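You operate a simulated robot arm through the tools that you are given. There is no shell and no other tool. Be economical: measure what you need, move in short steps, check, and stop when the job is done.

You run a simulated robot arm. Do the job below in one go: nothing can be reset, and whatever is moved stays where it is left.

JOB
Stack the string packet labelled "heavy" from the top of the pedal bench on top of the string packet marked "light". Switch the switch of the headphone box on. Open the bottom left drawer of the grey cabinet, fetch the grey foam shield from the inside of the bottom left drawer of the grey cabinet and set it on top of the small loudspeaker and shut the drawer again. Put the yellow round pad on top of the cream tape case. Put the white fuse labelled "2" from the top of the pedal bench on top of the red microphone and the white fuse that says "5" on top of the beige short wooden block. The order is free.

It is judged by the outcome, as a careful person would: the job done as asked, and still so three seconds after it is handed in. It fails if anything else is knocked over, pushed out of place, dropped, spilled or broken.

ROBOT AND FRAMES
A 6-joint arm with a two-finger gripper on a trunk, on a base that drives. Base frame: it is fixed to the floor where the robot stands at the start and does not move with it; the origin is under the middle of the robot, x ahead of it, y to its left, z up. Units: m, rad, N and s.
Its first joint turns from -2.897 to 2.897 rad. Places, roughly: bottom left drawer of the grey cabinet [-4.1, 4.8, 0.5]; cream tape case [1.5, 4, 0]; grey foam shield (8x8x7 cm) [-4.1, 4.7, 0.4]; red microphone (5x5x15 cm) [0.8, 0.1, 0.9]; short wooden block [1, 0.25, 0.75]; small loudspeaker (14x14x6 cm) [-2.7, 3.4, 1.2]; string packet [0.75, -0.25, 0.75]; switch of the headphone box [-2.3, 6.5, 1]; white fuse [1, 0.5, 0.75]; yellow round pad (6x6x5 cm) [-2.8, 3.1, 0.5]. Payload 2.45 kg.
The TCP is the grasp point between the finger pads, 0.02 m short of the fingertips. In the tool frame z runs along the fingers and y along their closing line. Largest opening 0.14 m; the body of the gripper starts 0.168 m behind the TCP.
Orientation is that of the tool frame in the base frame, as a unit quaternion [w, x, y, z]. With the fingers straight down and closing along the base's y, the tool's x points along the base's -x, its y along +y and its z along -z.

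CONTROLS
- The arm moves only by the tool servo_tool. Its argument "plan" is text: rows parted by semicolons, each of 7 numbers parted by spaces: the turn, a rotation vector about the tool's x, y, z in units of 6 degrees (1.0 is 6 degrees), then the shift along the tool's x, y, z in units of 50 mm (1.0 is 50 mm), then the finger opening in m, from 0 to 0.14. In form: ax ay az dx dy dz grip; .... A call has 1 to 12 rows; each row shifts and turns the commanded pose from where the row before left it, along the tool's axes as they then stand. A call with a number of a shift or a turn outside -1 to 1 is refused whole. Each row takes 0.2 s and may step no farther than 0.05 m and 0.15 rad from the row before; otherwise, or with a gripper value out of range, the whole call is refused. A pose out of reach is approached as far as the arm can. The call stops where the force on the tool passes 40 N (or 10 N more than at its start, if that is more) or the arm is blocked; 0.2 s more then pass. Each finger travels about 0.045 m/s and halts on what it meets, pressing with about 30 N; the grip force reading is that of the motor and also rises with nothing between the fingers. The clock runs only during rows and for 0.2 s after the last one: add rows that do not move to give the fingers time. It gives the time, the measured TCP pose, the force on the tool (base axes), the opening and the grip force at its end, in the units of the frame above (readings bear some noise), with the torque about the TCP (base axes, N m) and any sound that the robot's microphone picked up.
- Cameras (640 x 400 px; columns grow to the right, rows downward): "scene" is now at [-0.0987, 0.1713, 1.1628]; the picture's right is [-0.04, -1.00, 0.00], its down [-0.14, 0.01, -0.99] and it looks along [0.99, -0.04, -0.14] (base axes); focal length 286 px, centre (320, 200). "wrist" rides on the gripper at [0.078, 0.011, -0.209] in the tool frame; the picture's right is [-0.14, 0.99, 0.00], its down [-0.92, -0.13, -0.37] and it looks along [-0.37, -0.05, 0.93] (tool axes); focal length 280 px, centre (320, 200). There is no depth. A picture from a camera that has moved, and an enlarged one, comes with that camera's place and axes in the base frame and with its lens.
- grab_frame(camera): a new picture of that camera. The clock stands still meanwhile.
- roll_base(legs): drives the robot by 1 to 6 legs, each [ahead, left, turn to the left] in m, m and rad, along the robot's own axes; the way and the turn of a leg run together, so that a leg with both is an arc; at most 1.5 m and 3.142 rad a leg. The arm and the cameras ride along, it lands a little off, and it stops where it bumps. It gives what a move gives.
- head_to(pan, tilt): turns the head with the scene camera to pan (to the left, within 2.496 rad either way) and tilt (down, from -0.506 to 1.204), counted from straight ahead of the robot. It gives what a move gives.
- zoom(camera, box): a new picture of the part [left, top, right, bottom] of that camera's present view, enlarged. The clock stands still meanwhile.
- hand_in(): hands the job in; it is judged then, once.

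Work in short steps. Places have to be worked out from the pictures, the camera data and where the tool is seen: move nearer, look again, correct. Check each grasp and each placing, and mend what went wrong. You have 196 turns and 162 pictures in all, those below and enlarged ones among them. Open the gripper and draw the arm clear of the work before you hand the job in, unless the task says otherwise; then end with one line.

The tools are called after "Request:" as name(argument=value, ...) on one line, values as JSON. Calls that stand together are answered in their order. servo_tool: Moves the arm, as the interface text tells. Its arguments: {"type":"object","properties":{"plan":{"type":"string"}},"required":["plan"]} The other tools are called the same way: roll_base (legs) drives the base; head_to (pan, tilt) turns the head that bears the scene camera; grab_frame (camera) takes a picture; zoom (camera, box) takes an enlarged picture of a part of a camera's view; hand_in () hands the job in.

At the start:

```text
time: 0.0
tool_pos: [0.5838, 0.2724, 1.1826]
ee_rot: [0.0, -0.001, 1.0, 0.0]
ft_force: [0.5, 0.6, 0.4]
moment: [0.02, 0.01, 0.0]
finger_gap: 0.1402
grip_force: 0.1
robot x, y, heading: [-0.0028, 0.0005, 0.002]
head pan, tilt: [-0.037, 0.145]
```

scene: 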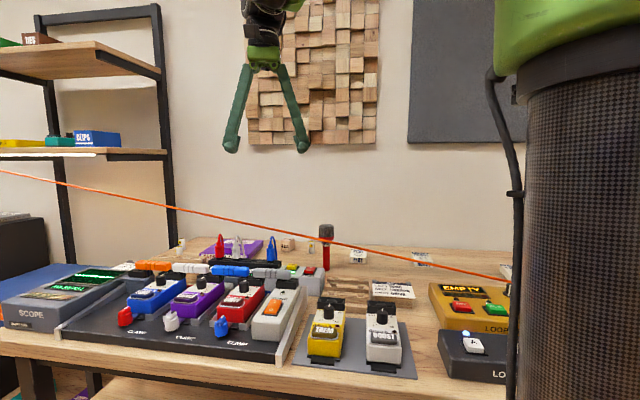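
wrist: 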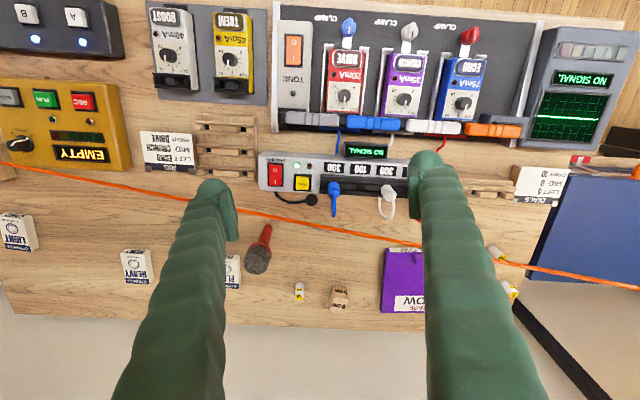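

I start by looking closely at the bench, at the packets, fuses and the orange line.

Request:
zoom(camera="wrist", box=[0, 160, 320, 360])

Request:
zoom(camera="wrist", box=[220, 130, 540, 330])

Request:
zoom(camera="scene", box=[160, 200, 480, 400])

```text
2.00 times, centred on (160, 260) of wrist
camera zoom: at [0.5058, 0.281, 1.3923], right [0.14, 0.99, 0.0], down [0.92, -0.13, 0.37], along [0.37, -0.05, -0.93], focal length 561 px, centre (640, 80)
```

zoom: 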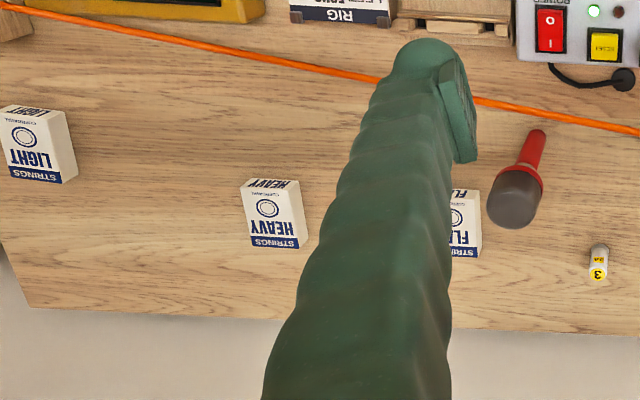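

```text
2.00 times, centred on (380, 230) of wrist
camera zoom: at [0.5058, 0.281, 1.3923], right [0.14, 0.99, 0.0], down [0.92, -0.13, 0.37], along [0.37, -0.05, -0.93], focal length 561 px, centre (200, 140)
```

zoom: 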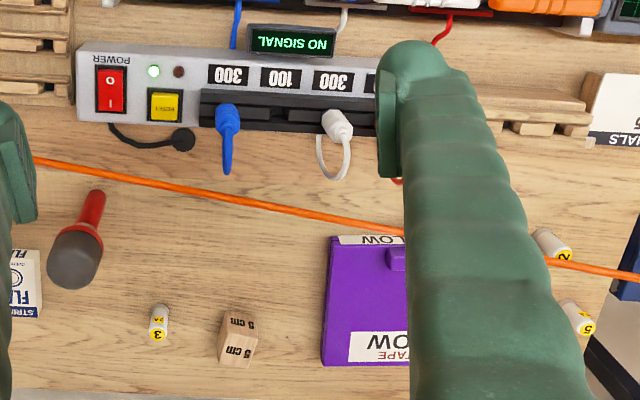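

```text
2.00 times, centred on (320, 300) of scene
camera zoom: at [-0.0987, 0.1713, 1.1628], right [-0.04, -1.0, 0.0], down [-0.14, 0.01, -0.99], along [0.99, -0.04, -0.14], focal length 571 px, centre (320, 0)
```

zoom: 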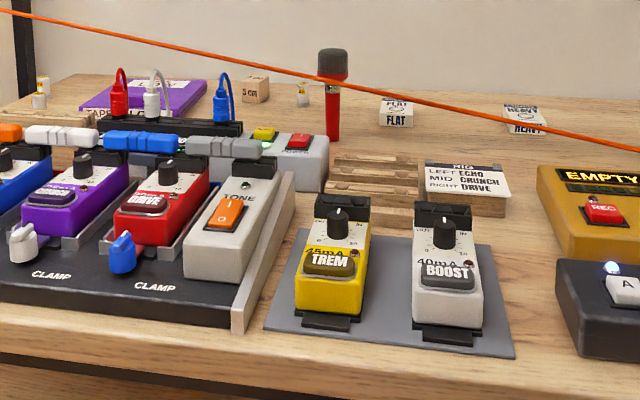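

The orange line is a cable strung over the bench: by my triangulation it runs from about (0.56,-0.33,0.86) to (1.05,1.36,1.12), so I will stay above it. I move the tool high, towards the "heavy" packet near (0.86,-0.25).

Request:
servo_tool(plan="0 0 0 -0.25 -0.86 0 0.1; 0 0 0 -0.25 -0.86 0 0.1; 0 0 0 -0.25 -0.86 0 0.1; 0 0 0 -0.25 -0.86 0 0.1; 0 0 0 -0.25 -0.86 0 0.1; 0 0 0 -0.25 -0.86 0 0.1; 0 0 0 -0.25 -0.86 0 0.1; 0 0 0 -0.25 -0.86 0 0.1; 0 0 0 -0.25 -0.86 0 0.1; 0 0 0 -0.25 -0.86 0 0.1; 0 0 0 -0.25 -0.86 0 0.1; 0 0 0 -0.25 -0.86 0 0.1")

Request:
grab_frame(camera="wrist")

Request:
grab_frame(camera="scene")

```text
time: 2.6
tool_pos: [0.734, -0.2438, 1.1837]
ee_rot: [0.0, -0.001, 1.0, 0.0]
ft_force: [-0.1, -0.3, -0.3]
moment: [-0.09, -0.03, 0.01]
finger_gap: 0.1001
grip_force: 0.1
robot x, y, heading: [-0.001, -0.0, 0.003]
head pan, tilt: [-0.037, 0.145]
```

```text
156 pictures are left
camera wrist: at [0.6577, -0.2329, 1.394], right [0.14, 0.99, 0.0], down [0.92, -0.13, 0.37], along [0.37, -0.05, -0.93], focal length 280 px, centre (320, 200)
```

wrist: 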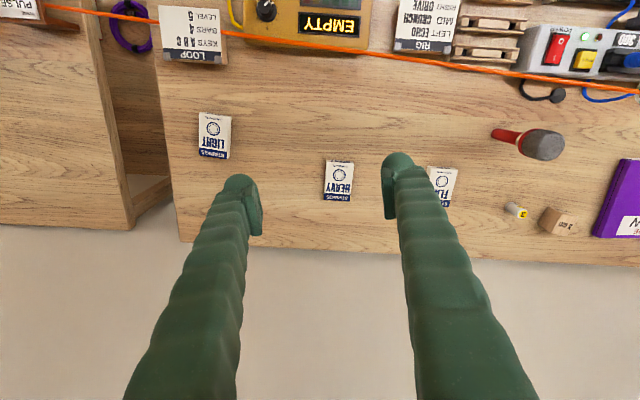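

```text
155 pictures are left
camera scene: at [-0.099, 0.1714, 1.1628], right [-0.04, -1.0, 0.0], down [-0.14, 0.01, -0.99], along [0.99, -0.04, -0.14], focal length 286 px, centre (320, 200)
```

scene: 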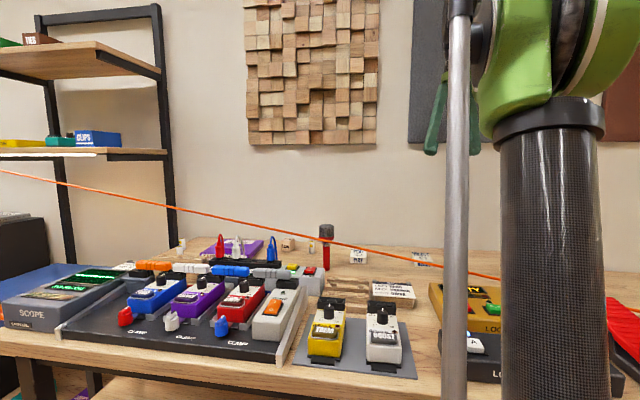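

Heavy appears near (0.87,-0.22) and light near (0.73,-0.48). I enlarge the view to get their turn and size.

Request:
zoom(camera="wrist", box=[180, 90, 380, 215])

Request:
zoom(camera="scene", box=[300, 210, 460, 310])

```text
3.20 times, centred on (280, 152) of wrist
camera zoom: at [0.6577, -0.2329, 1.394], right [0.14, 0.99, 0.0], down [0.92, -0.13, 0.37], along [0.37, -0.05, -0.93], focal length 897 px, centre (448, 352)
```

zoom: 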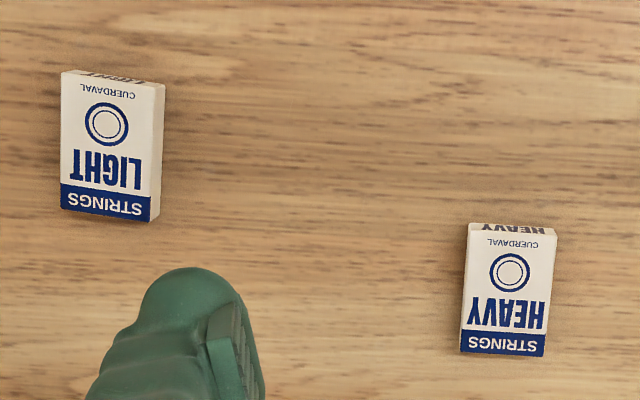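

```text
4.00 times, centred on (380, 260) of scene
camera zoom: at [-0.099, 0.1714, 1.1628], right [-0.04, -1.0, 0.0], down [-0.14, 0.01, -0.99], along [0.99, -0.04, -0.14], focal length 1143 px, centre (80, -40)
```

zoom: 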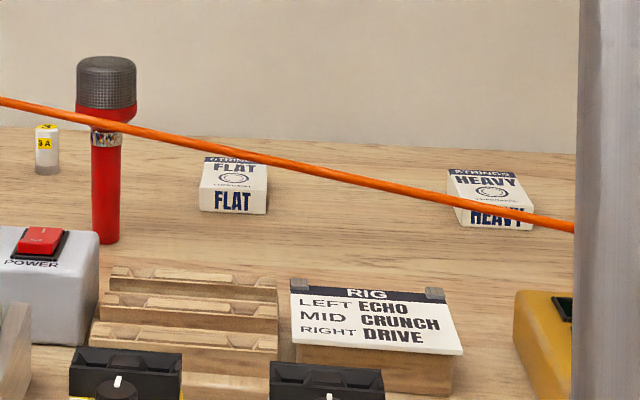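

Heavy is about 6x9 cm, turned about -10 degrees, with its centre near (0.855,-0.22); the bench top looks to be nearer z 0.79. I move above it, turn, and descend partway.

Request:
servo_tool(plan="0 0 0 -0.8 0.17 0 0.1; 0 0 0 -0.8 0.17 0 0.1; 0 0 0 -0.8 0.16 0 0.1; 0 0 0.85 0 0 0.5 0.1; 0 0 0.85 0 0 0.5 0.1; 0 0 0 0 0 0.85 0.1; 0 0 0 0 0 0.85 0.1; 0 0 0 0 0 0.85 0.1; 0 0 0 0 0 0.85 0.1; 0 0 0 0 0 0.5 0.1")

Request:
grab_frame(camera="wrist")

Request:
grab_frame(camera="scene")

```text
time: 4.8
tool_pos: [0.8517, -0.2208, 0.9385]
ee_rot: [0.0, 0.089, 0.996, 0.0]
ft_force: [-0.8, 0.6, -1.3]
moment: [0.01, -0.04, 0.02]
finger_gap: 0.1001
grip_force: 0.0
robot x, y, heading: [0.0001, -0.0033, -0.001]
head pan, tilt: [-0.037, 0.145]
```

```text
152 pictures are left
camera wrist: at [0.7783, -0.1972, 1.1472], right [0.31, 0.95, 0.0], down [0.88, -0.29, 0.37], along [0.35, -0.11, -0.93], focal length 280 px, centre (320, 200)
```

wrist: 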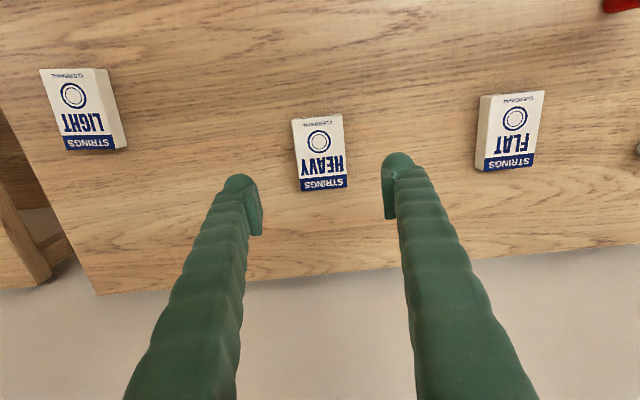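

```text
151 pictures are left
camera scene: at [-0.0987, 0.1712, 1.1628], right [-0.04, -1.0, 0.0], down [-0.14, 0.01, -0.99], along [0.99, -0.04, -0.14], focal length 286 px, centre (320, 200)
```

scene: 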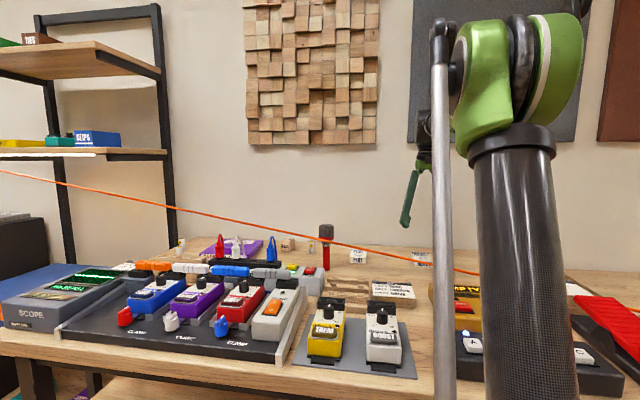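

The packet sits right under the TCP. Its height is uncertain (top at 0.81 to 0.86), so I go down 5 cm and look again.

Request:
servo_tool(plan="0 0 0 0 0 0.5 0.1; 0 0 0 0 0 0.5 0.1")

Request:
grab_frame(camera="wrist")

Request:
zoom(camera="scene", box=[360, 180, 460, 280])

```text
time: 5.4
tool_pos: [0.8546, -0.2208, 0.8907]
ee_rot: [0.0, 0.089, 0.996, 0.0]
ft_force: [-0.5, 0.8, -0.2]
moment: [-0.02, -0.05, -0.01]
finger_gap: 0.1
grip_force: 0.1
robot x, y, heading: [0.0027, -0.003, 0.006]
head pan, tilt: [-0.037, 0.145]
```

```text
150 pictures are left
camera wrist: at [0.7798, -0.1966, 1.0984], right [0.31, 0.95, 0.0], down [0.88, -0.29, 0.37], along [0.35, -0.11, -0.93], focal length 280 px, centre (320, 200)
```

wrist: 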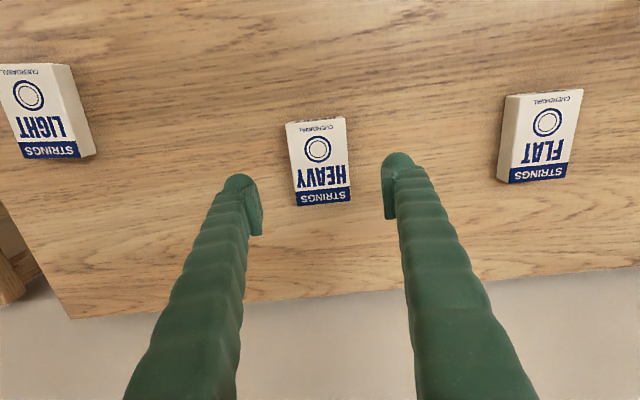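

```text
4.00 times, centred on (410, 230) of scene
camera zoom: at [-0.0987, 0.1712, 1.1628], right [-0.04, -1.0, 0.0], down [-0.14, 0.01, -0.99], along [0.99, -0.04, -0.14], focal length 1143 px, centre (-40, 80)
```

zoom: 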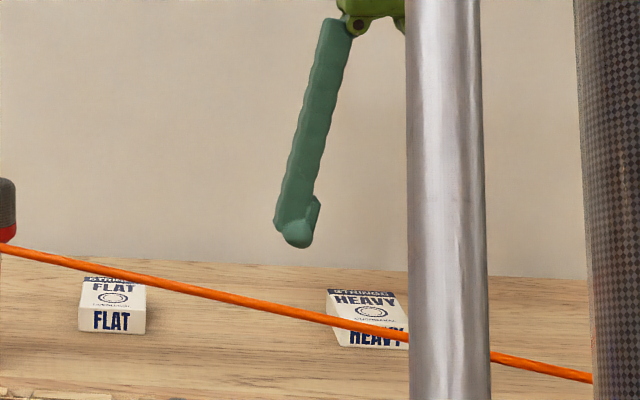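

The scene view puts the packet top at about 0.815 and the table at about 0.79. I shift back 8 mm, go down to about z 0.813 and grasp.

Request:
servo_tool(plan="0 0 0 0.16 0 0.5 0.1; 0 0 0 0 0 0.5 0.1; 0 0 0 0 0 0.35 0.1; 0 0 0 0 0 0.2 0.1")

Request:
zoom(camera="scene", box=[360, 180, 460, 280])

```text
time: 6.4
tool_pos: [0.8441, -0.2188, 0.8162]
ee_rot: [0.002, 0.088, 0.996, 0.0]
ft_force: [-5.2, 1.8, 24.8]
moment: [0.23, 0.1, 0.18]
finger_gap: 0.1002
grip_force: 0.1
robot x, y, heading: [-0.0019, -0.001, 0.005]
head pan, tilt: [-0.037, 0.145]
stopped in row 4: the force on the tool passed its limit at 71 N (the readings are from after the stop); the commanded pose is now the measured one
```

```text
4.00 times, centred on (410, 230) of scene
camera zoom: at [-0.0996, 0.1714, 1.1627], right [-0.04, -1.0, 0.0], down [-0.14, 0.01, -0.99], along [0.99, -0.04, -0.14], focal length 1143 px, centre (-40, 80)
```

zoom: 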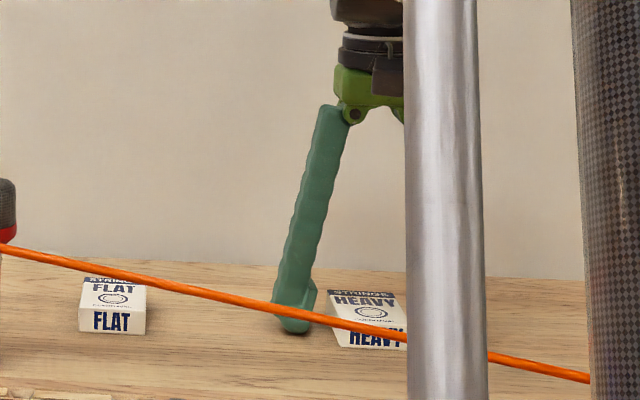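

Fingertips touch the table at TCP z 0.816, so the table is at 0.796. I lift 6 mm and close.

Request:
servo_tool(plan="0 0 0 0 0 -0.13 0.1; 0 0 0 0 0 0 0.03; 0 0 0 0 0 0 0.03; 0 0 0 0 0 0 0.03; 0 0 0 0 0 0 0.03; 0 0 0 0 0 0 0.03")

Request:
grab_frame(camera="wrist")

```text
time: 7.8
tool_pos: [0.8453, -0.2202, 0.8208]
ee_rot: [0.001, 0.088, 0.996, -0.001]
ft_force: [-0.4, -0.7, 0.8]
moment: [0.01, 0.0, -0.03]
finger_gap: 0.0569
grip_force: 30.1
robot x, y, heading: [-0.0008, 0.0029, 0.004]
head pan, tilt: [-0.037, 0.145]
```

```text
147 pictures are left
camera wrist: at [0.7711, -0.1948, 1.0296], right [0.31, 0.95, 0.0], down [0.88, -0.29, 0.37], along [0.35, -0.12, -0.93], focal length 280 px, centre (320, 200)
```

wrist: 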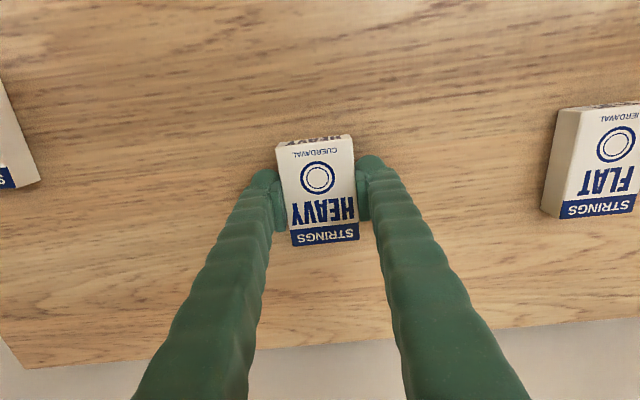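

The packet is held (gap 0.057). I lift 10 cm, move over "light" (about (0.717,-0.457), turned about -17.5 degrees), turn to match, and look.

Request:
servo_tool(plan="0 0 0 0 0 -1 0.03; 0 0 0 0 0 -1 0.03; 0 0 0 0.266 -0.857 0 0.03; 0 0 0 0.266 -0.857 0 0.03; 0 0 0 0.266 -0.857 0 0.03; 0 0 0 0.266 -0.857 0 0.03; 0 0 0 0.266 -0.857 0 0.03; 0 0 0 0.266 -0.857 0 0.03; 0 0 0.62 0 0 0 0.03; 0 0 0.62 0 0 0 0.03; 0 0 0 0 0 0 0.03")

Request:
grab_frame(camera="wrist")

Request:
grab_frame(camera="scene")

```text
time: 10.2
tool_pos: [0.7209, -0.4588, 0.9203]
ee_rot: [0.001, 0.154, 0.988, 0.0]
ft_force: [-0.3, 0.3, -0.3]
moment: [-0.04, 0.0, 0.0]
finger_gap: 0.0568
grip_force: 29.9
robot x, y, heading: [-0.0004, -0.001, 0.001]
head pan, tilt: [-0.037, 0.145]
```

```text
146 pictures are left
camera wrist: at [0.6501, -0.4251, 1.1297], right [0.43, 0.9, 0.0], down [0.84, -0.4, 0.37], along [0.33, -0.16, -0.93], focal length 280 px, centre (320, 200)
```

wrist: 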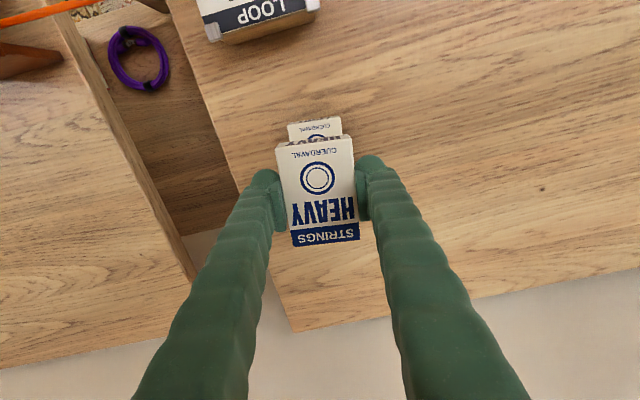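

```text
145 pictures are left
camera scene: at [-0.0985, 0.1711, 1.1629], right [-0.04, -1.0, 0.0], down [-0.14, 0.01, -0.99], along [0.99, -0.04, -0.14], focal length 286 px, centre (320, 200)
```

scene: 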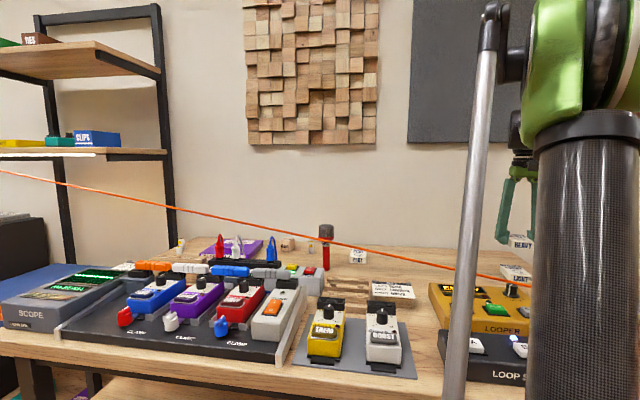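

Heavy is aligned above light to within 5 mm and the angles match. I lower it with a small correction.

Request:
servo_tool(plan="0 0 0 0.09 -0.03 0.7 0.03; 0 0 0 0 0 0.6 0.03; 0 0 0 0 0 0.08 0.03; 0 0 0 0 0 0.06 0.03; 0 0 0 0 0 0 0.03")

Request:
zoom(camera="scene", box=[470, 200, 570, 300])

```text
time: 11.4
tool_pos: [0.7163, -0.4579, 0.8486]
ee_rot: [0.001, 0.153, 0.988, 0.0]
ft_force: [-0.5, -0.3, -0.7]
moment: [0.02, 0.02, 0.0]
finger_gap: 0.0566
grip_force: 30.0
robot x, y, heading: [-0.0039, 0.0031, -0.002]
head pan, tilt: [-0.037, 0.145]
```

```text
4.00 times, centred on (520, 250) of scene
camera zoom: at [-0.0985, 0.171, 1.1629], right [-0.04, -1.0, 0.0], down [-0.14, 0.01, -0.99], along [0.99, -0.04, -0.14], focal length 1143 px, centre (-480, 0)
```

zoom: 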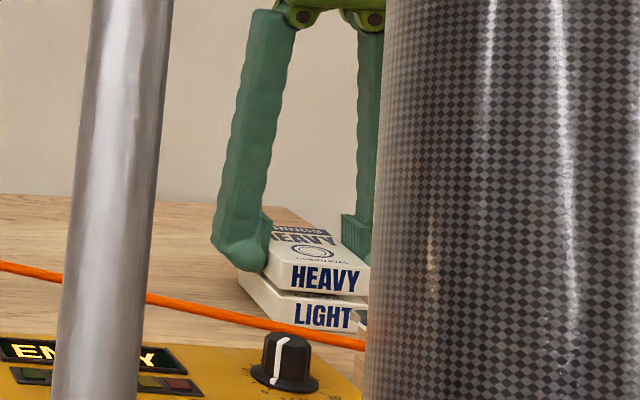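

A small gap is left. I lower in 2 mm steps till contact.

Request:
servo_tool(plan="0 0 0 0 0 0.05 0.03; 0 0 0 0 0 0.04 0.03; 0 0 0 0 0 0 0.03")

```text
time: 12.2
tool_pos: [0.717, -0.4579, 0.8437]
ee_rot: [0.001, 0.153, 0.988, 0.0]
ft_force: [0.1, 0.3, -0.5]
moment: [0.0, 0.02, 0.03]
finger_gap: 0.0566
grip_force: 29.7
robot x, y, heading: [0.0017, -0.001, -0.001]
head pan, tilt: [-0.037, 0.145]
```

Request:
servo_tool(plan="0 0 0 0 0 0.04 0.03; 0 0 0 0 0 0 0.03")

Request:
zoom(camera="scene", box=[510, 240, 570, 290])

```text
time: 12.8
tool_pos: [0.7175, -0.4578, 0.8435]
ee_rot: [0.001, 0.154, 0.988, 0.0]
ft_force: [1.3, -1.3, 17.7]
moment: [-0.08, 0.03, -0.02]
finger_gap: 0.057
grip_force: 30.5
robot x, y, heading: [0.0023, -0.0022, -0.005]
head pan, tilt: [-0.037, 0.145]
```

```text
8.00 times, centred on (540, 265) of scene
camera zoom: at [-0.099, 0.1713, 1.1628], right [-0.04, -1.0, 0.0], down [-0.14, 0.01, -0.99], along [0.99, -0.04, -0.14], focal length 2286 px, centre (-1440, -320)
```

zoom: 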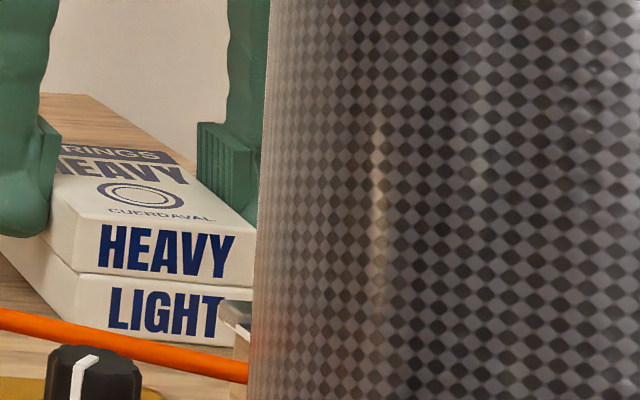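

Contact (18 N): it is resting. I release and rise straight up.

Request:
servo_tool(plan="0 0 0 0 0 -0.02 0.075; 0 0 0 0 0 0 0.08; 0 0 0 0 0 0 0.08; 0 0 0 0 0 -0.5 0.08; 0 0 0 0 0 -1 0.08; 0 0 0 0 0 -1 0.08; 0 0 0 0 0 -1 0.08; 0 0 0 0 0 -1 0.08; 0 0 0 0 0 -1 0.08; 0 0 0 0 0 -1 0.08")

Request:
grab_frame(camera="wrist")

```text
time: 15.0
tool_pos: [0.7144, -0.4574, 1.1701]
ee_rot: [0.001, 0.153, 0.988, 0.0]
ft_force: [-0.7, -0.7, 0.5]
moment: [-0.03, 0.0, -0.01]
finger_gap: 0.08
grip_force: 0.1
robot x, y, heading: [-0.002, 0.0013, 0.001]
head pan, tilt: [-0.037, 0.145]
```

```text
142 pictures are left
camera wrist: at [0.6448, -0.4222, 1.3801], right [0.43, 0.9, 0.0], down [0.84, -0.4, 0.37], along [0.33, -0.16, -0.93], focal length 280 px, centre (320, 200)
```

wrist: 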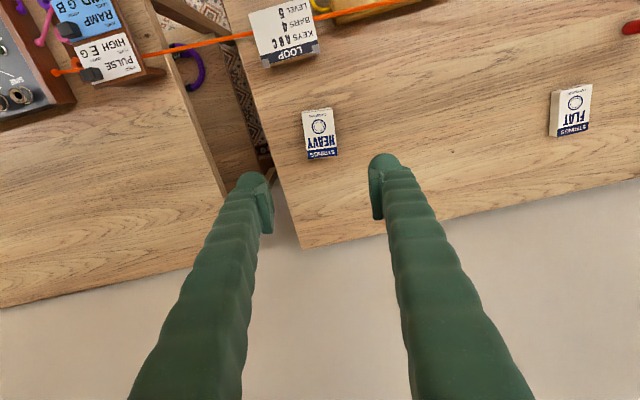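

Heavy is on light. Next come the fuses; they are too far for this stand, so I need to move about 0.1 ahead and 0.45 left. I check the bench front for clearance first.

Request:
head_to(pan=0.3, tilt=1.0)

Request:
grab_frame(camera="scene")

```text
time: 16.2
tool_pos: [0.7156, -0.4566, 1.1702]
ee_rot: [0.0, 0.154, 0.988, 0.0]
ft_force: [0.2, 0.7, 0.1]
moment: [0.06, -0.05, -0.01]
finger_gap: 0.08
grip_force: 0.0
robot x, y, heading: [0.0001, 0.0006, -0.004]
head pan, tilt: [0.3, 1.0]
```

```text
141 pictures are left
camera scene: at [-0.1245, 0.195, 1.0889], right [0.3, -0.96, 0.0], down [-0.8, -0.25, -0.54], along [0.52, 0.16, -0.84], focal length 286 px, centre (320, 200)
```

scene: 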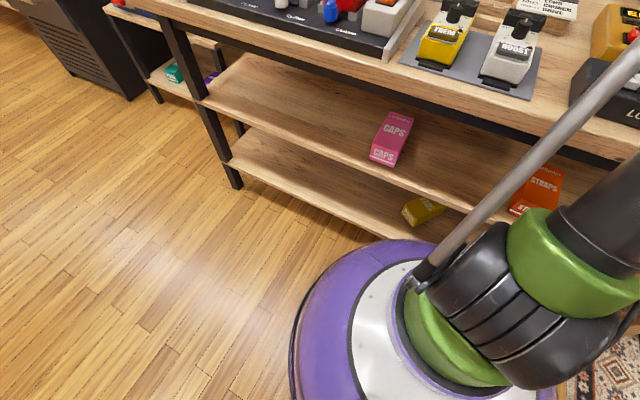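

Bench front legs are at about x 0.50 and the base radius is about 0.32, so 0.1 m ahead leaves margin. I drive left 0.45, then ahead 0.1.

Request:
roll_base(legs=[[0, 0.45, 0], [0.1, 0, 0]])

Request:
head_to(pan=0.0, tilt=0.3)

Request:
grab_frame(camera="scene")

Request:
grab_frame(camera="wrist")

```text
time: 19.7
tool_pos: [0.8145, -0.0055, 1.1703]
ee_rot: [0.0, 0.16, 0.987, 0.0]
ft_force: [0.2, 0.6, 0.8]
moment: [-0.02, 0.01, -0.02]
finger_gap: 0.0799
grip_force: 0.0
robot x, y, heading: [0.1033, 0.4602, -0.019]
head pan, tilt: [0.3, 1.0]
```

```text
time: 20.8
tool_pos: [0.8142, -0.0061, 1.1703]
ee_rot: [0.0, 0.16, 0.987, 0.0]
ft_force: [0.0, -0.3, -0.1]
moment: [0.0, 0.0, 0.03]
finger_gap: 0.0798
grip_force: 0.1
robot x, y, heading: [0.107, 0.4585, -0.011]
head pan, tilt: [0.0, 0.3]
```

```text
140 pictures are left
camera scene: at [0.0094, 0.6355, 1.1483], right [-0.01, -1.0, 0.0], down [-0.3, 0.0, -0.95], along [0.95, -0.01, -0.3], focal length 286 px, centre (320, 200)
```

scene: 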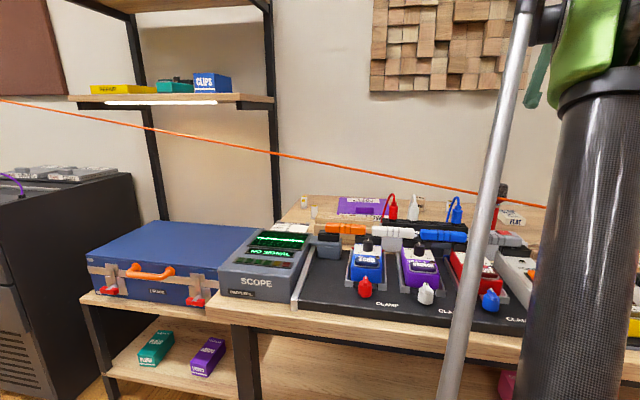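

```text
139 pictures are left
camera wrist: at [0.7446, 0.0297, 1.3796], right [0.44, 0.9, 0.0], down [0.83, -0.41, 0.37], along [0.33, -0.16, -0.93], focal length 280 px, centre (320, 200)
```

wrist: 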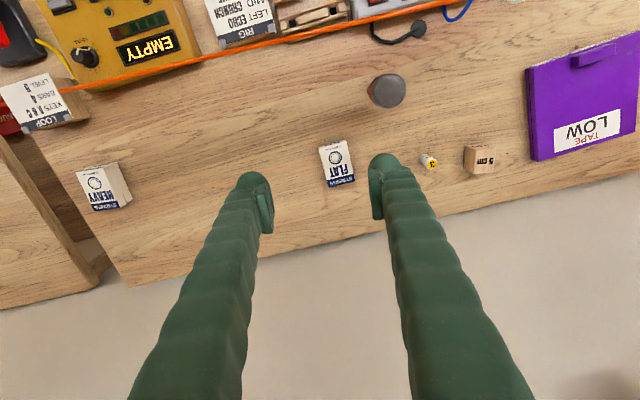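

The second view confirms the cable line: at y 0.64 it is near x 0.845, z 1.006. I undo the turn and move left at height to view the fuses.

Request:
servo_tool(plan="0 0 -1 0 0 0 0.06; 0 0 -1 0 0 0 0.06; 0 0 -1 0 0 0 0.06; 0 0 0 -0.1 0.99 0 0.06; 0 0 0 -0.1 0.99 0 0.06; 0 0 0 -0.1 0.99 0 0.06; 0 0 0 -0.1 0.99 0 0.06; 0 0 0 -0.1 0.99 0 0.06; 0 0 0 -0.1 0.99 0 0.06; 0 0 0 -0.1 0.99 0 0.06; 0 0 0 -0.1 0.99 0 0.06; 0 0 0 -0.1 0.99 0 0.06")

Request:
grab_frame(camera="wrist")

Request:
zoom(camera="wrist", box=[320, 100, 520, 225])

```text
time: 23.4
tool_pos: [0.8617, 0.4356, 1.1718]
ee_rot: [0.001, 0.003, 1.0, 0.0]
ft_force: [0.3, -0.1, 0.2]
moment: [0.09, -0.01, -0.04]
finger_gap: 0.0602
grip_force: 0.1
robot x, y, heading: [0.1035, 0.4614, -0.006]
head pan, tilt: [0.0, 0.3]
```

```text
138 pictures are left
camera wrist: at [0.7841, 0.4464, 1.3818], right [0.14, 0.99, 0.0], down [0.92, -0.13, 0.37], along [0.37, -0.05, -0.93], focal length 280 px, centre (320, 200)
```

wrist: 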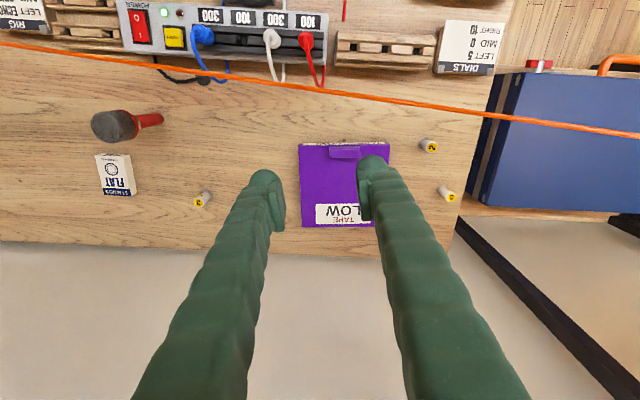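

```text
3.20 times, centred on (420, 162) of wrist
camera zoom: at [0.7841, 0.4464, 1.3818], right [0.14, 0.99, 0.0], down [0.92, -0.13, 0.37], along [0.37, -0.05, -0.93], focal length 897 px, centre (0, 320)
```

zoom: 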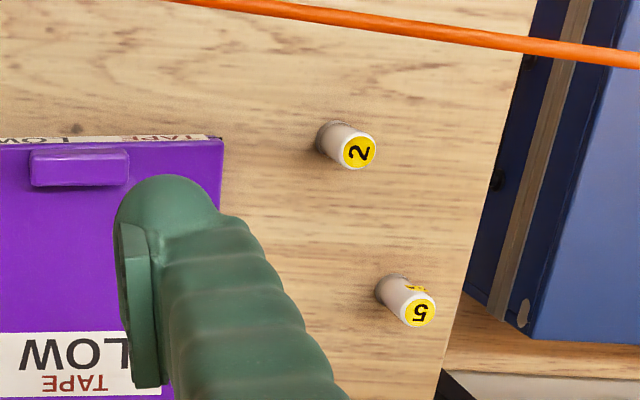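

Fuse 2 is at about (0.920,0.646) and fuse 5 at about (1.030,0.685). I go above fuse 2 to z 1.0 and check.

Request:
servo_tool(plan="0 0 0 -0.234 0.842 0 0.06; 0 0 0 -0.234 0.842 0 0.06; 0 0 0 -0.234 0.842 0 0.06; 0 0 0 -0.234 0.842 0 0.06; 0 0 0 -0.234 0.842 0 0.06; 0 0 0 0 0 0.85 0.06; 0 0 0 0 0 0.85 0.06; 0 0 0 0 0 0.85 0.06; 0 0 0 0 0 0.85 0.06; 0 0 0 0 0 0 0.06")

Request:
grab_frame(camera="wrist")

Request:
grab_frame(camera="scene")

```text
time: 25.6
tool_pos: [0.9206, 0.6496, 1.0019]
ee_rot: [0.001, 0.003, 1.0, 0.0]
ft_force: [0.2, 0.6, -0.8]
moment: [0.03, 0.02, -0.01]
finger_gap: 0.0599
grip_force: 0.2
robot x, y, heading: [0.1057, 0.4617, -0.009]
head pan, tilt: [0.0, 0.3]
```

```text
136 pictures are left
camera wrist: at [0.8436, 0.6618, 1.2116], right [0.14, 0.99, 0.0], down [0.92, -0.13, 0.37], along [0.37, -0.05, -0.93], focal length 280 px, centre (320, 200)
```

wrist: 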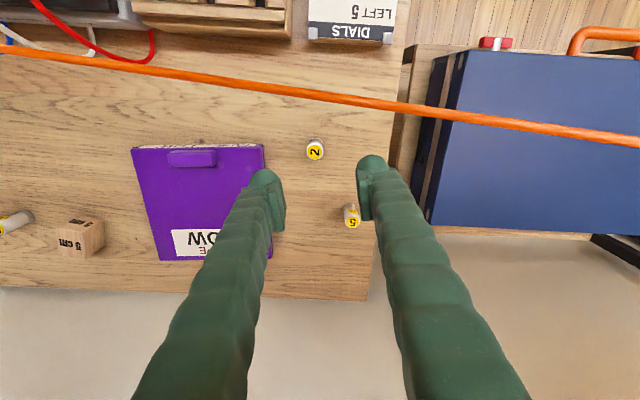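

```text
135 pictures are left
camera scene: at [0.0094, 0.6357, 1.1483], right [-0.01, -1.0, 0.0], down [-0.3, 0.0, -0.96], along [0.96, -0.01, -0.3], focal length 286 px, centre (320, 200)
```

scene: 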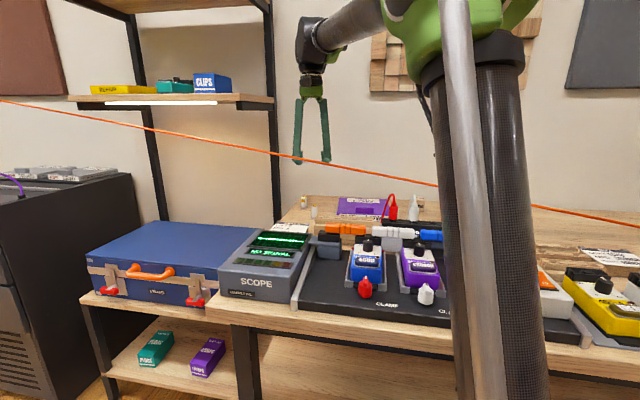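

The camera would come within 4 cm of the cable, so I tilt the gripper 9 degrees with its top away from the robot (pads stay parallel to the fuse), then descend most of the way and check.

Request:
servo_tool(plan="0 0.75 0 0 0 0 0.06; 0 0.75 0 0 0 0 0.06; 0 0 0 -0.13 -0.02 0.82 0.06; 0 0 0 -0.13 -0.02 0.82 0.06; 0 0 0 -0.13 -0.02 0.82 0.06; 0 0 0 0 0 0 0.06")

Request:
grab_frame(camera="wrist")

Request:
zoom(camera="scene", box=[250, 100, 410, 240])

```text
time: 27.0
tool_pos: [0.9224, 0.6468, 0.8761]
ee_rot: [-0.078, 0.003, 0.997, -0.001]
ft_force: [0.8, 0.2, 0.3]
moment: [0.02, 0.0, -0.02]
finger_gap: 0.0604
grip_force: 0.0
robot x, y, heading: [0.1047, 0.4581, -0.008]
head pan, tilt: [0.0, 0.3]
```

```text
134 pictures are left
camera wrist: at [0.8775, 0.6571, 1.0951], right [0.14, 0.99, -0.02], down [0.97, -0.13, 0.22], along [0.22, -0.05, -0.97], focal length 280 px, centre (320, 200)
```

wrist: 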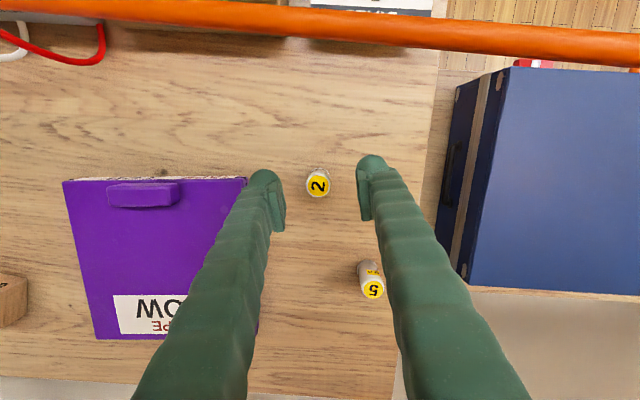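

```text
2.86 times, centred on (330, 170) of scene
camera zoom: at [0.0095, 0.6357, 1.1484], right [-0.01, -1.0, 0.0], down [-0.3, 0.0, -0.96], along [0.96, -0.01, -0.3], focal length 816 px, centre (291, 286)
```

zoom: 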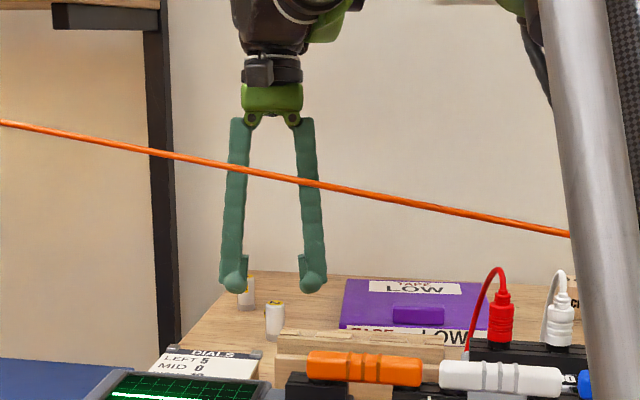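

Well centred and clear of the cable. I descend 38 mm and close on fuse 2.

Request:
servo_tool(plan="0 0 0 -0.03 -0.04 0.38 0.06; 0 0 0 -0.05 0 0.37 0.06; 0 0 0 0 0 0 0.005; 0 0 0 0 0 0 0.005; 0 0 0 0 0 0 0.005; 0 0 0 0 0 0 0.005; 0 0 0 0 0 0 0.005")

Request:
grab_frame(camera="wrist")

```text
time: 28.6
tool_pos: [0.9199, 0.643, 0.8386]
ee_rot: [-0.078, 0.004, 0.997, 0.0]
ft_force: [-0.3, 0.6, 0.3]
moment: [-0.02, 0.01, 0.01]
finger_gap: 0.0192
grip_force: 30.2
robot x, y, heading: [0.105, 0.4574, -0.009]
head pan, tilt: [0.0, 0.3]
```

```text
132 pictures are left
camera wrist: at [0.8768, 0.6542, 1.0565], right [0.14, 0.99, -0.02], down [0.97, -0.13, 0.22], along [0.22, -0.05, -0.97], focal length 280 px, centre (320, 200)
```

wrist: 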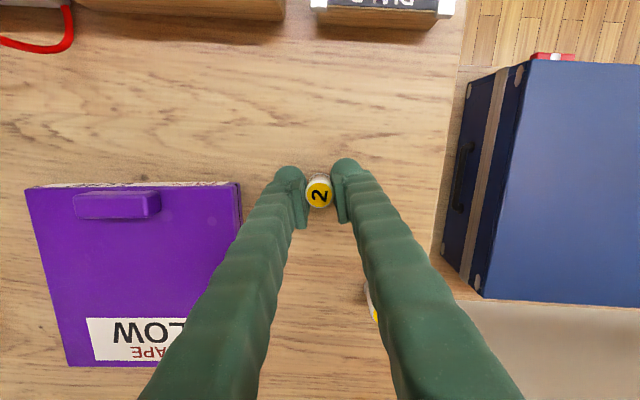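

Fuse 2 is held (gap 0.019). I lift straight up to z 1.1 and level the gripper.

Request:
servo_tool(plan="0 0 0 0.135 0 -0.857 0.005; 0 0 0 0.135 0 -0.857 0.005; 0 0 0 0.135 0 -0.857 0.005; 0 0 0 0.135 0 -0.857 0.005; 0 0 0 0.135 0 -0.857 0.005; 0 0 0 0.135 0 -0.857 0.005; 0 -0.75 0 0 0 0 0.005; 0 -0.75 0 0 0 0 0.005")

Request:
servo_tool(plan="0 0 0 0.236 -0.915 0 0.005; 0 0 0 0.236 -0.915 0 0.005; 0 0 0 0.236 -0.915 0 0.005; 0 0 0 0.236 -0.915 0 0.005; 0 0 0 0.236 -0.915 0 0.005; 0 0 0 0.236 -0.915 0 0.005; 0 0 0 0.236 -0.915 0 0.005; 0 0 0 0.236 -0.915 0 0.005; 0 0 0 0.236 -0.915 0 0.005; 0 0 0 0.236 -0.915 0 0.005; 0 0 0 0.236 -0.915 0 0.005; 0 0 0 0 0 0 0.005")

Request:
grab_frame(camera="wrist")

```text
time: 30.4
tool_pos: [0.9208, 0.6446, 1.0988]
ee_rot: [0.001, 0.003, 1.0, -0.001]
ft_force: [0.6, 0.0, -1.0]
moment: [0.01, 0.06, 0.0]
finger_gap: 0.0194
grip_force: 29.8
robot x, y, heading: [0.1063, 0.4621, -0.011]
head pan, tilt: [0.0, 0.3]
```

```text
time: 33.0
tool_pos: [0.7909, 0.1423, 1.0976]
ee_rot: [0.002, 0.003, 1.0, 0.0]
ft_force: [-0.3, 0.0, -0.1]
moment: [-0.02, 0.0, 0.0]
finger_gap: 0.0196
grip_force: 30.1
robot x, y, heading: [0.1072, 0.4606, -0.012]
head pan, tilt: [0.0, 0.3]
```

```text
131 pictures are left
camera wrist: at [0.7133, 0.1535, 1.3068], right [0.14, 0.99, 0.0], down [0.92, -0.13, 0.37], along [0.37, -0.05, -0.93], focal length 280 px, centre (320, 200)
```

wrist: 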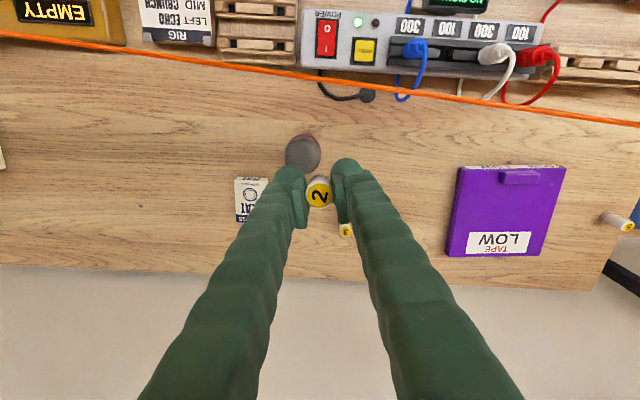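

Mic head centre is at about (0.79,0.12). I move over it, lower to z 1.025 and inspect.

Request:
servo_tool(plan="0 0 0 0 -0.43 0.5 0.005; 0 0 0 0 0 0.5 0.005; 0 0 0 0 0 0.45 0.005; 0 0 0 0 0 0 0.005")

Request:
zoom(camera="wrist", box=[240, 100, 400, 240])

Request:
head_to(pan=-0.5, tilt=0.2)

Request:
grab_frame(camera="scene")

```text
time: 34.0
tool_pos: [0.7864, 0.1215, 1.0265]
ee_rot: [0.001, 0.003, 1.0, 0.0]
ft_force: [-0.6, -0.1, -1.7]
moment: [0.02, 0.01, 0.0]
finger_gap: 0.0198
grip_force: 30.1
robot x, y, heading: [0.1022, 0.4582, -0.016]
head pan, tilt: [0.0, 0.3]
```

```text
2.86 times, centred on (320, 170) of wrist
camera zoom: at [0.7091, 0.1319, 1.2359], right [0.14, 0.99, 0.0], down [0.92, -0.13, 0.37], along [0.37, -0.05, -0.93], focal length 801 px, centre (320, 286)
```

zoom: 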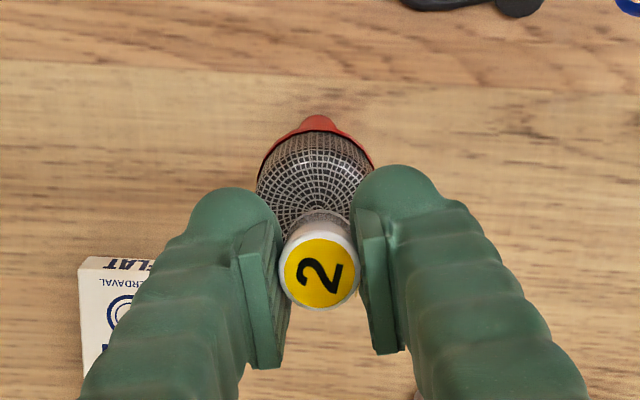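

```text
time: 34.9
tool_pos: [0.7873, 0.1214, 1.0263]
ee_rot: [0.0, 0.003, 1.0, 0.0]
ft_force: [0.0, 0.6, 0.3]
moment: [-0.04, -0.02, -0.01]
finger_gap: 0.0194
grip_force: 30.1
robot x, y, heading: [0.1035, 0.4586, -0.007]
head pan, tilt: [-0.499, 0.201]
```

```text
129 pictures are left
camera scene: at [-0.0027, 0.5912, 1.1576], right [-0.49, -0.87, 0.0], down [-0.17, 0.1, -0.98], along [0.85, -0.48, -0.2], focal length 286 px, centre (320, 200)
```

scene: 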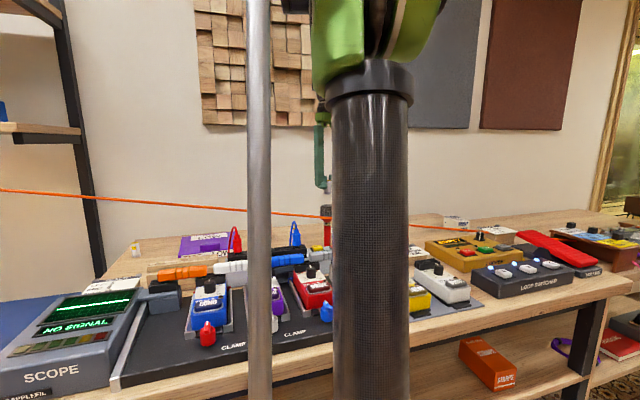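

Mic centre is near (0.792,0.119). I correct by about 5 mm and lower in small steps till contact.

Request:
servo_tool(plan="0 0 0 -0.1 -0.04 0.3 0.005; 0 0 0 0 0 0.3 0.005; 0 0 0 0 0 0.06 0.005; 0 0 0 0 0 0 0.005")

Request:
zoom(camera="wrist", box=[240, 100, 400, 240])

Request:
zoom(camera="scene", box=[280, 140, 360, 260])

```text
time: 35.9
tool_pos: [0.7921, 0.118, 0.9923]
ee_rot: [0.001, 0.003, 1.0, 0.0]
ft_force: [-0.3, 0.1, -0.3]
moment: [0.01, 0.02, 0.01]
finger_gap: 0.0192
grip_force: 29.7
robot x, y, heading: [0.1055, 0.4612, -0.01]
head pan, tilt: [-0.499, 0.201]
```

```text
2.86 times, centred on (320, 170) of wrist
camera zoom: at [0.7148, 0.1294, 1.2017], right [0.14, 0.99, 0.0], down [0.92, -0.13, 0.37], along [0.37, -0.05, -0.93], focal length 801 px, centre (320, 286)
```

zoom: 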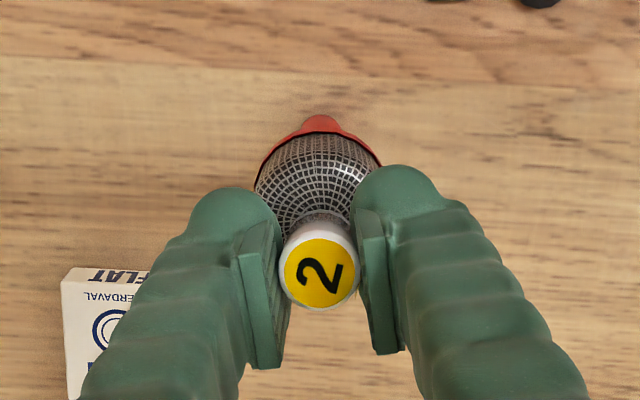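

```text
3.33 times, centred on (320, 200) of scene
camera zoom: at [-0.0027, 0.5911, 1.1577], right [-0.49, -0.87, 0.0], down [-0.17, 0.1, -0.98], along [0.85, -0.48, -0.2], focal length 952 px, centre (320, 200)
```

zoom: 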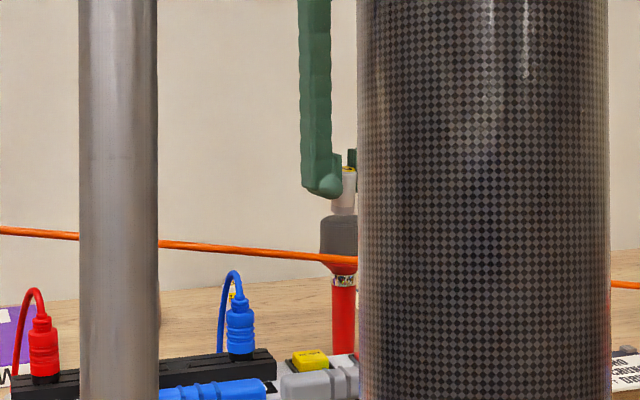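

Aligned in the scene view too. I lower in 1.5–2 mm steps.

Request:
servo_tool(plan="0 0 0 0 0 0.04 0.005; 0 0 0 0 0 0.04 0.005; 0 0 0 0 0 0 0.005")

Request:
zoom(camera="scene", box=[300, 170, 360, 230])

```text
time: 36.7
tool_pos: [0.7919, 0.1185, 0.9892]
ee_rot: [0.0, 0.004, 1.0, 0.0]
ft_force: [0.4, 0.9, -0.8]
moment: [0.01, -0.04, -0.02]
finger_gap: 0.0195
grip_force: 30.0
robot x, y, heading: [0.1043, 0.4572, -0.013]
head pan, tilt: [-0.499, 0.201]
```

```text
6.67 times, centred on (330, 200) of scene
camera zoom: at [-0.0027, 0.5911, 1.1577], right [-0.49, -0.87, 0.0], down [-0.17, 0.1, -0.98], along [0.85, -0.48, -0.2], focal length 1905 px, centre (253, 200)
```

zoom: 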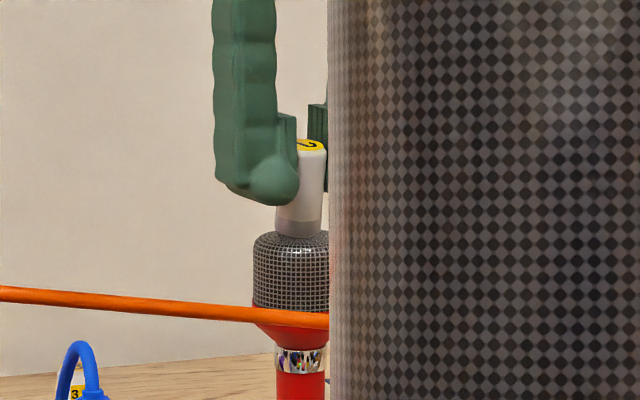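

The fuse leans because I levelled the gripper after a tilted grasp. I raise a little and restore the 9 degree tilt so that the fuse stands vertical.

Request:
servo_tool(plan="0 0 0 0 0 -0.25 0.005; 0 0.75 0 0 0 0 0.005; 0 0.75 0 0 0 0 0.005; 0 0 0 0 0 0 0.005")

Request:
zoom(camera="scene", box=[300, 170, 360, 230])

Request:
zoom(camera="wrist", box=[240, 100, 400, 240])

```text
time: 37.7
tool_pos: [0.793, 0.1187, 1.0019]
ee_rot: [-0.078, 0.003, 0.997, 0.0]
ft_force: [-0.9, 0.1, -0.9]
moment: [0.0, 0.01, -0.01]
finger_gap: 0.0195
grip_force: 29.9
robot x, y, heading: [0.1031, 0.4634, -0.009]
head pan, tilt: [-0.499, 0.201]
```

```text
6.67 times, centred on (330, 200) of scene
camera zoom: at [-0.0028, 0.5911, 1.1577], right [-0.49, -0.87, 0.0], down [-0.17, 0.1, -0.98], along [0.85, -0.48, -0.2], focal length 1905 px, centre (253, 200)
```

zoom: 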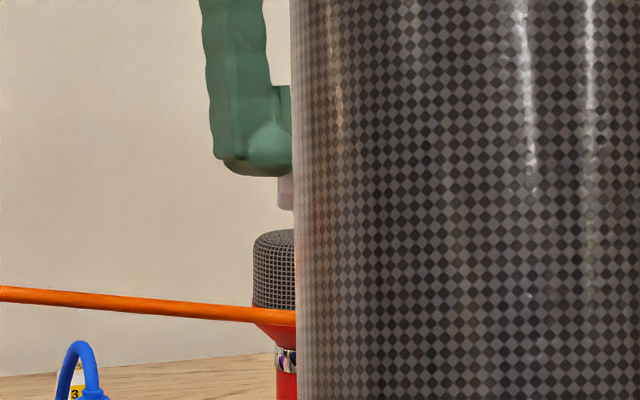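

```text
2.86 times, centred on (320, 170) of wrist
camera zoom: at [0.7494, 0.1305, 1.2208], right [0.14, 0.99, -0.02], down [0.97, -0.13, 0.22], along [0.22, -0.05, -0.97], focal length 801 px, centre (320, 286)
```

zoom: 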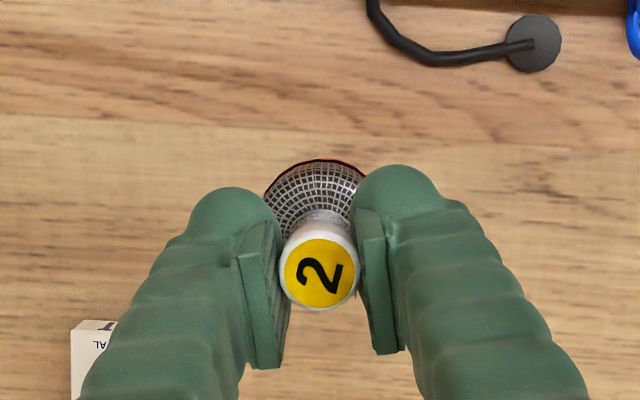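

Now vertical and centred (fuse at x 0.7945, mic 0.794). I lower vertically in small steps.

Request:
servo_tool(plan="0 0 0 -0.03 0 0.18 0.005; 0 0 0 -0.008 0 0.05 0.005; 0 0 0 -0.005 0 0.03 0.005; 0 0 0 0 0 0 0.005")

Request:
zoom(camera="scene", box=[300, 170, 360, 230])

```text
time: 38.7
tool_pos: [0.7934, 0.1182, 0.9875]
ee_rot: [-0.077, 0.004, 0.997, 0.0]
ft_force: [0.1, -1.1, -0.1]
moment: [-0.02, -0.01, 0.03]
finger_gap: 0.0196
grip_force: 30.0
robot x, y, heading: [0.1041, 0.4565, -0.011]
head pan, tilt: [-0.499, 0.201]
```

```text
6.67 times, centred on (330, 200) of scene
camera zoom: at [-0.0027, 0.5911, 1.1577], right [-0.49, -0.87, 0.0], down [-0.17, 0.1, -0.98], along [0.85, -0.48, -0.2], focal length 1905 px, centre (253, 200)
```

zoom: 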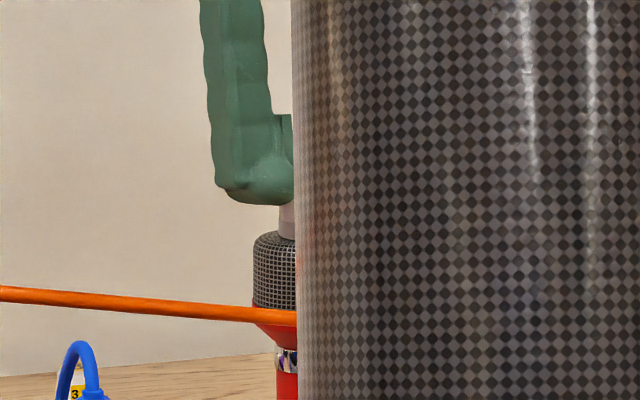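

Request:
servo_tool(plan="0 0 0 -0.005 0 0.03 0.005; 0 0 0 0 0 0 0.005")

```text
time: 39.3
tool_pos: [0.7923, 0.119, 0.9872]
ee_rot: [-0.077, 0.004, 0.997, 0.001]
ft_force: [-0.2, 0.2, 2.8]
moment: [0.03, 0.02, -0.01]
finger_gap: 0.0197
grip_force: 29.6
robot x, y, heading: [0.1022, 0.4565, -0.015]
head pan, tilt: [-0.499, 0.201]
```

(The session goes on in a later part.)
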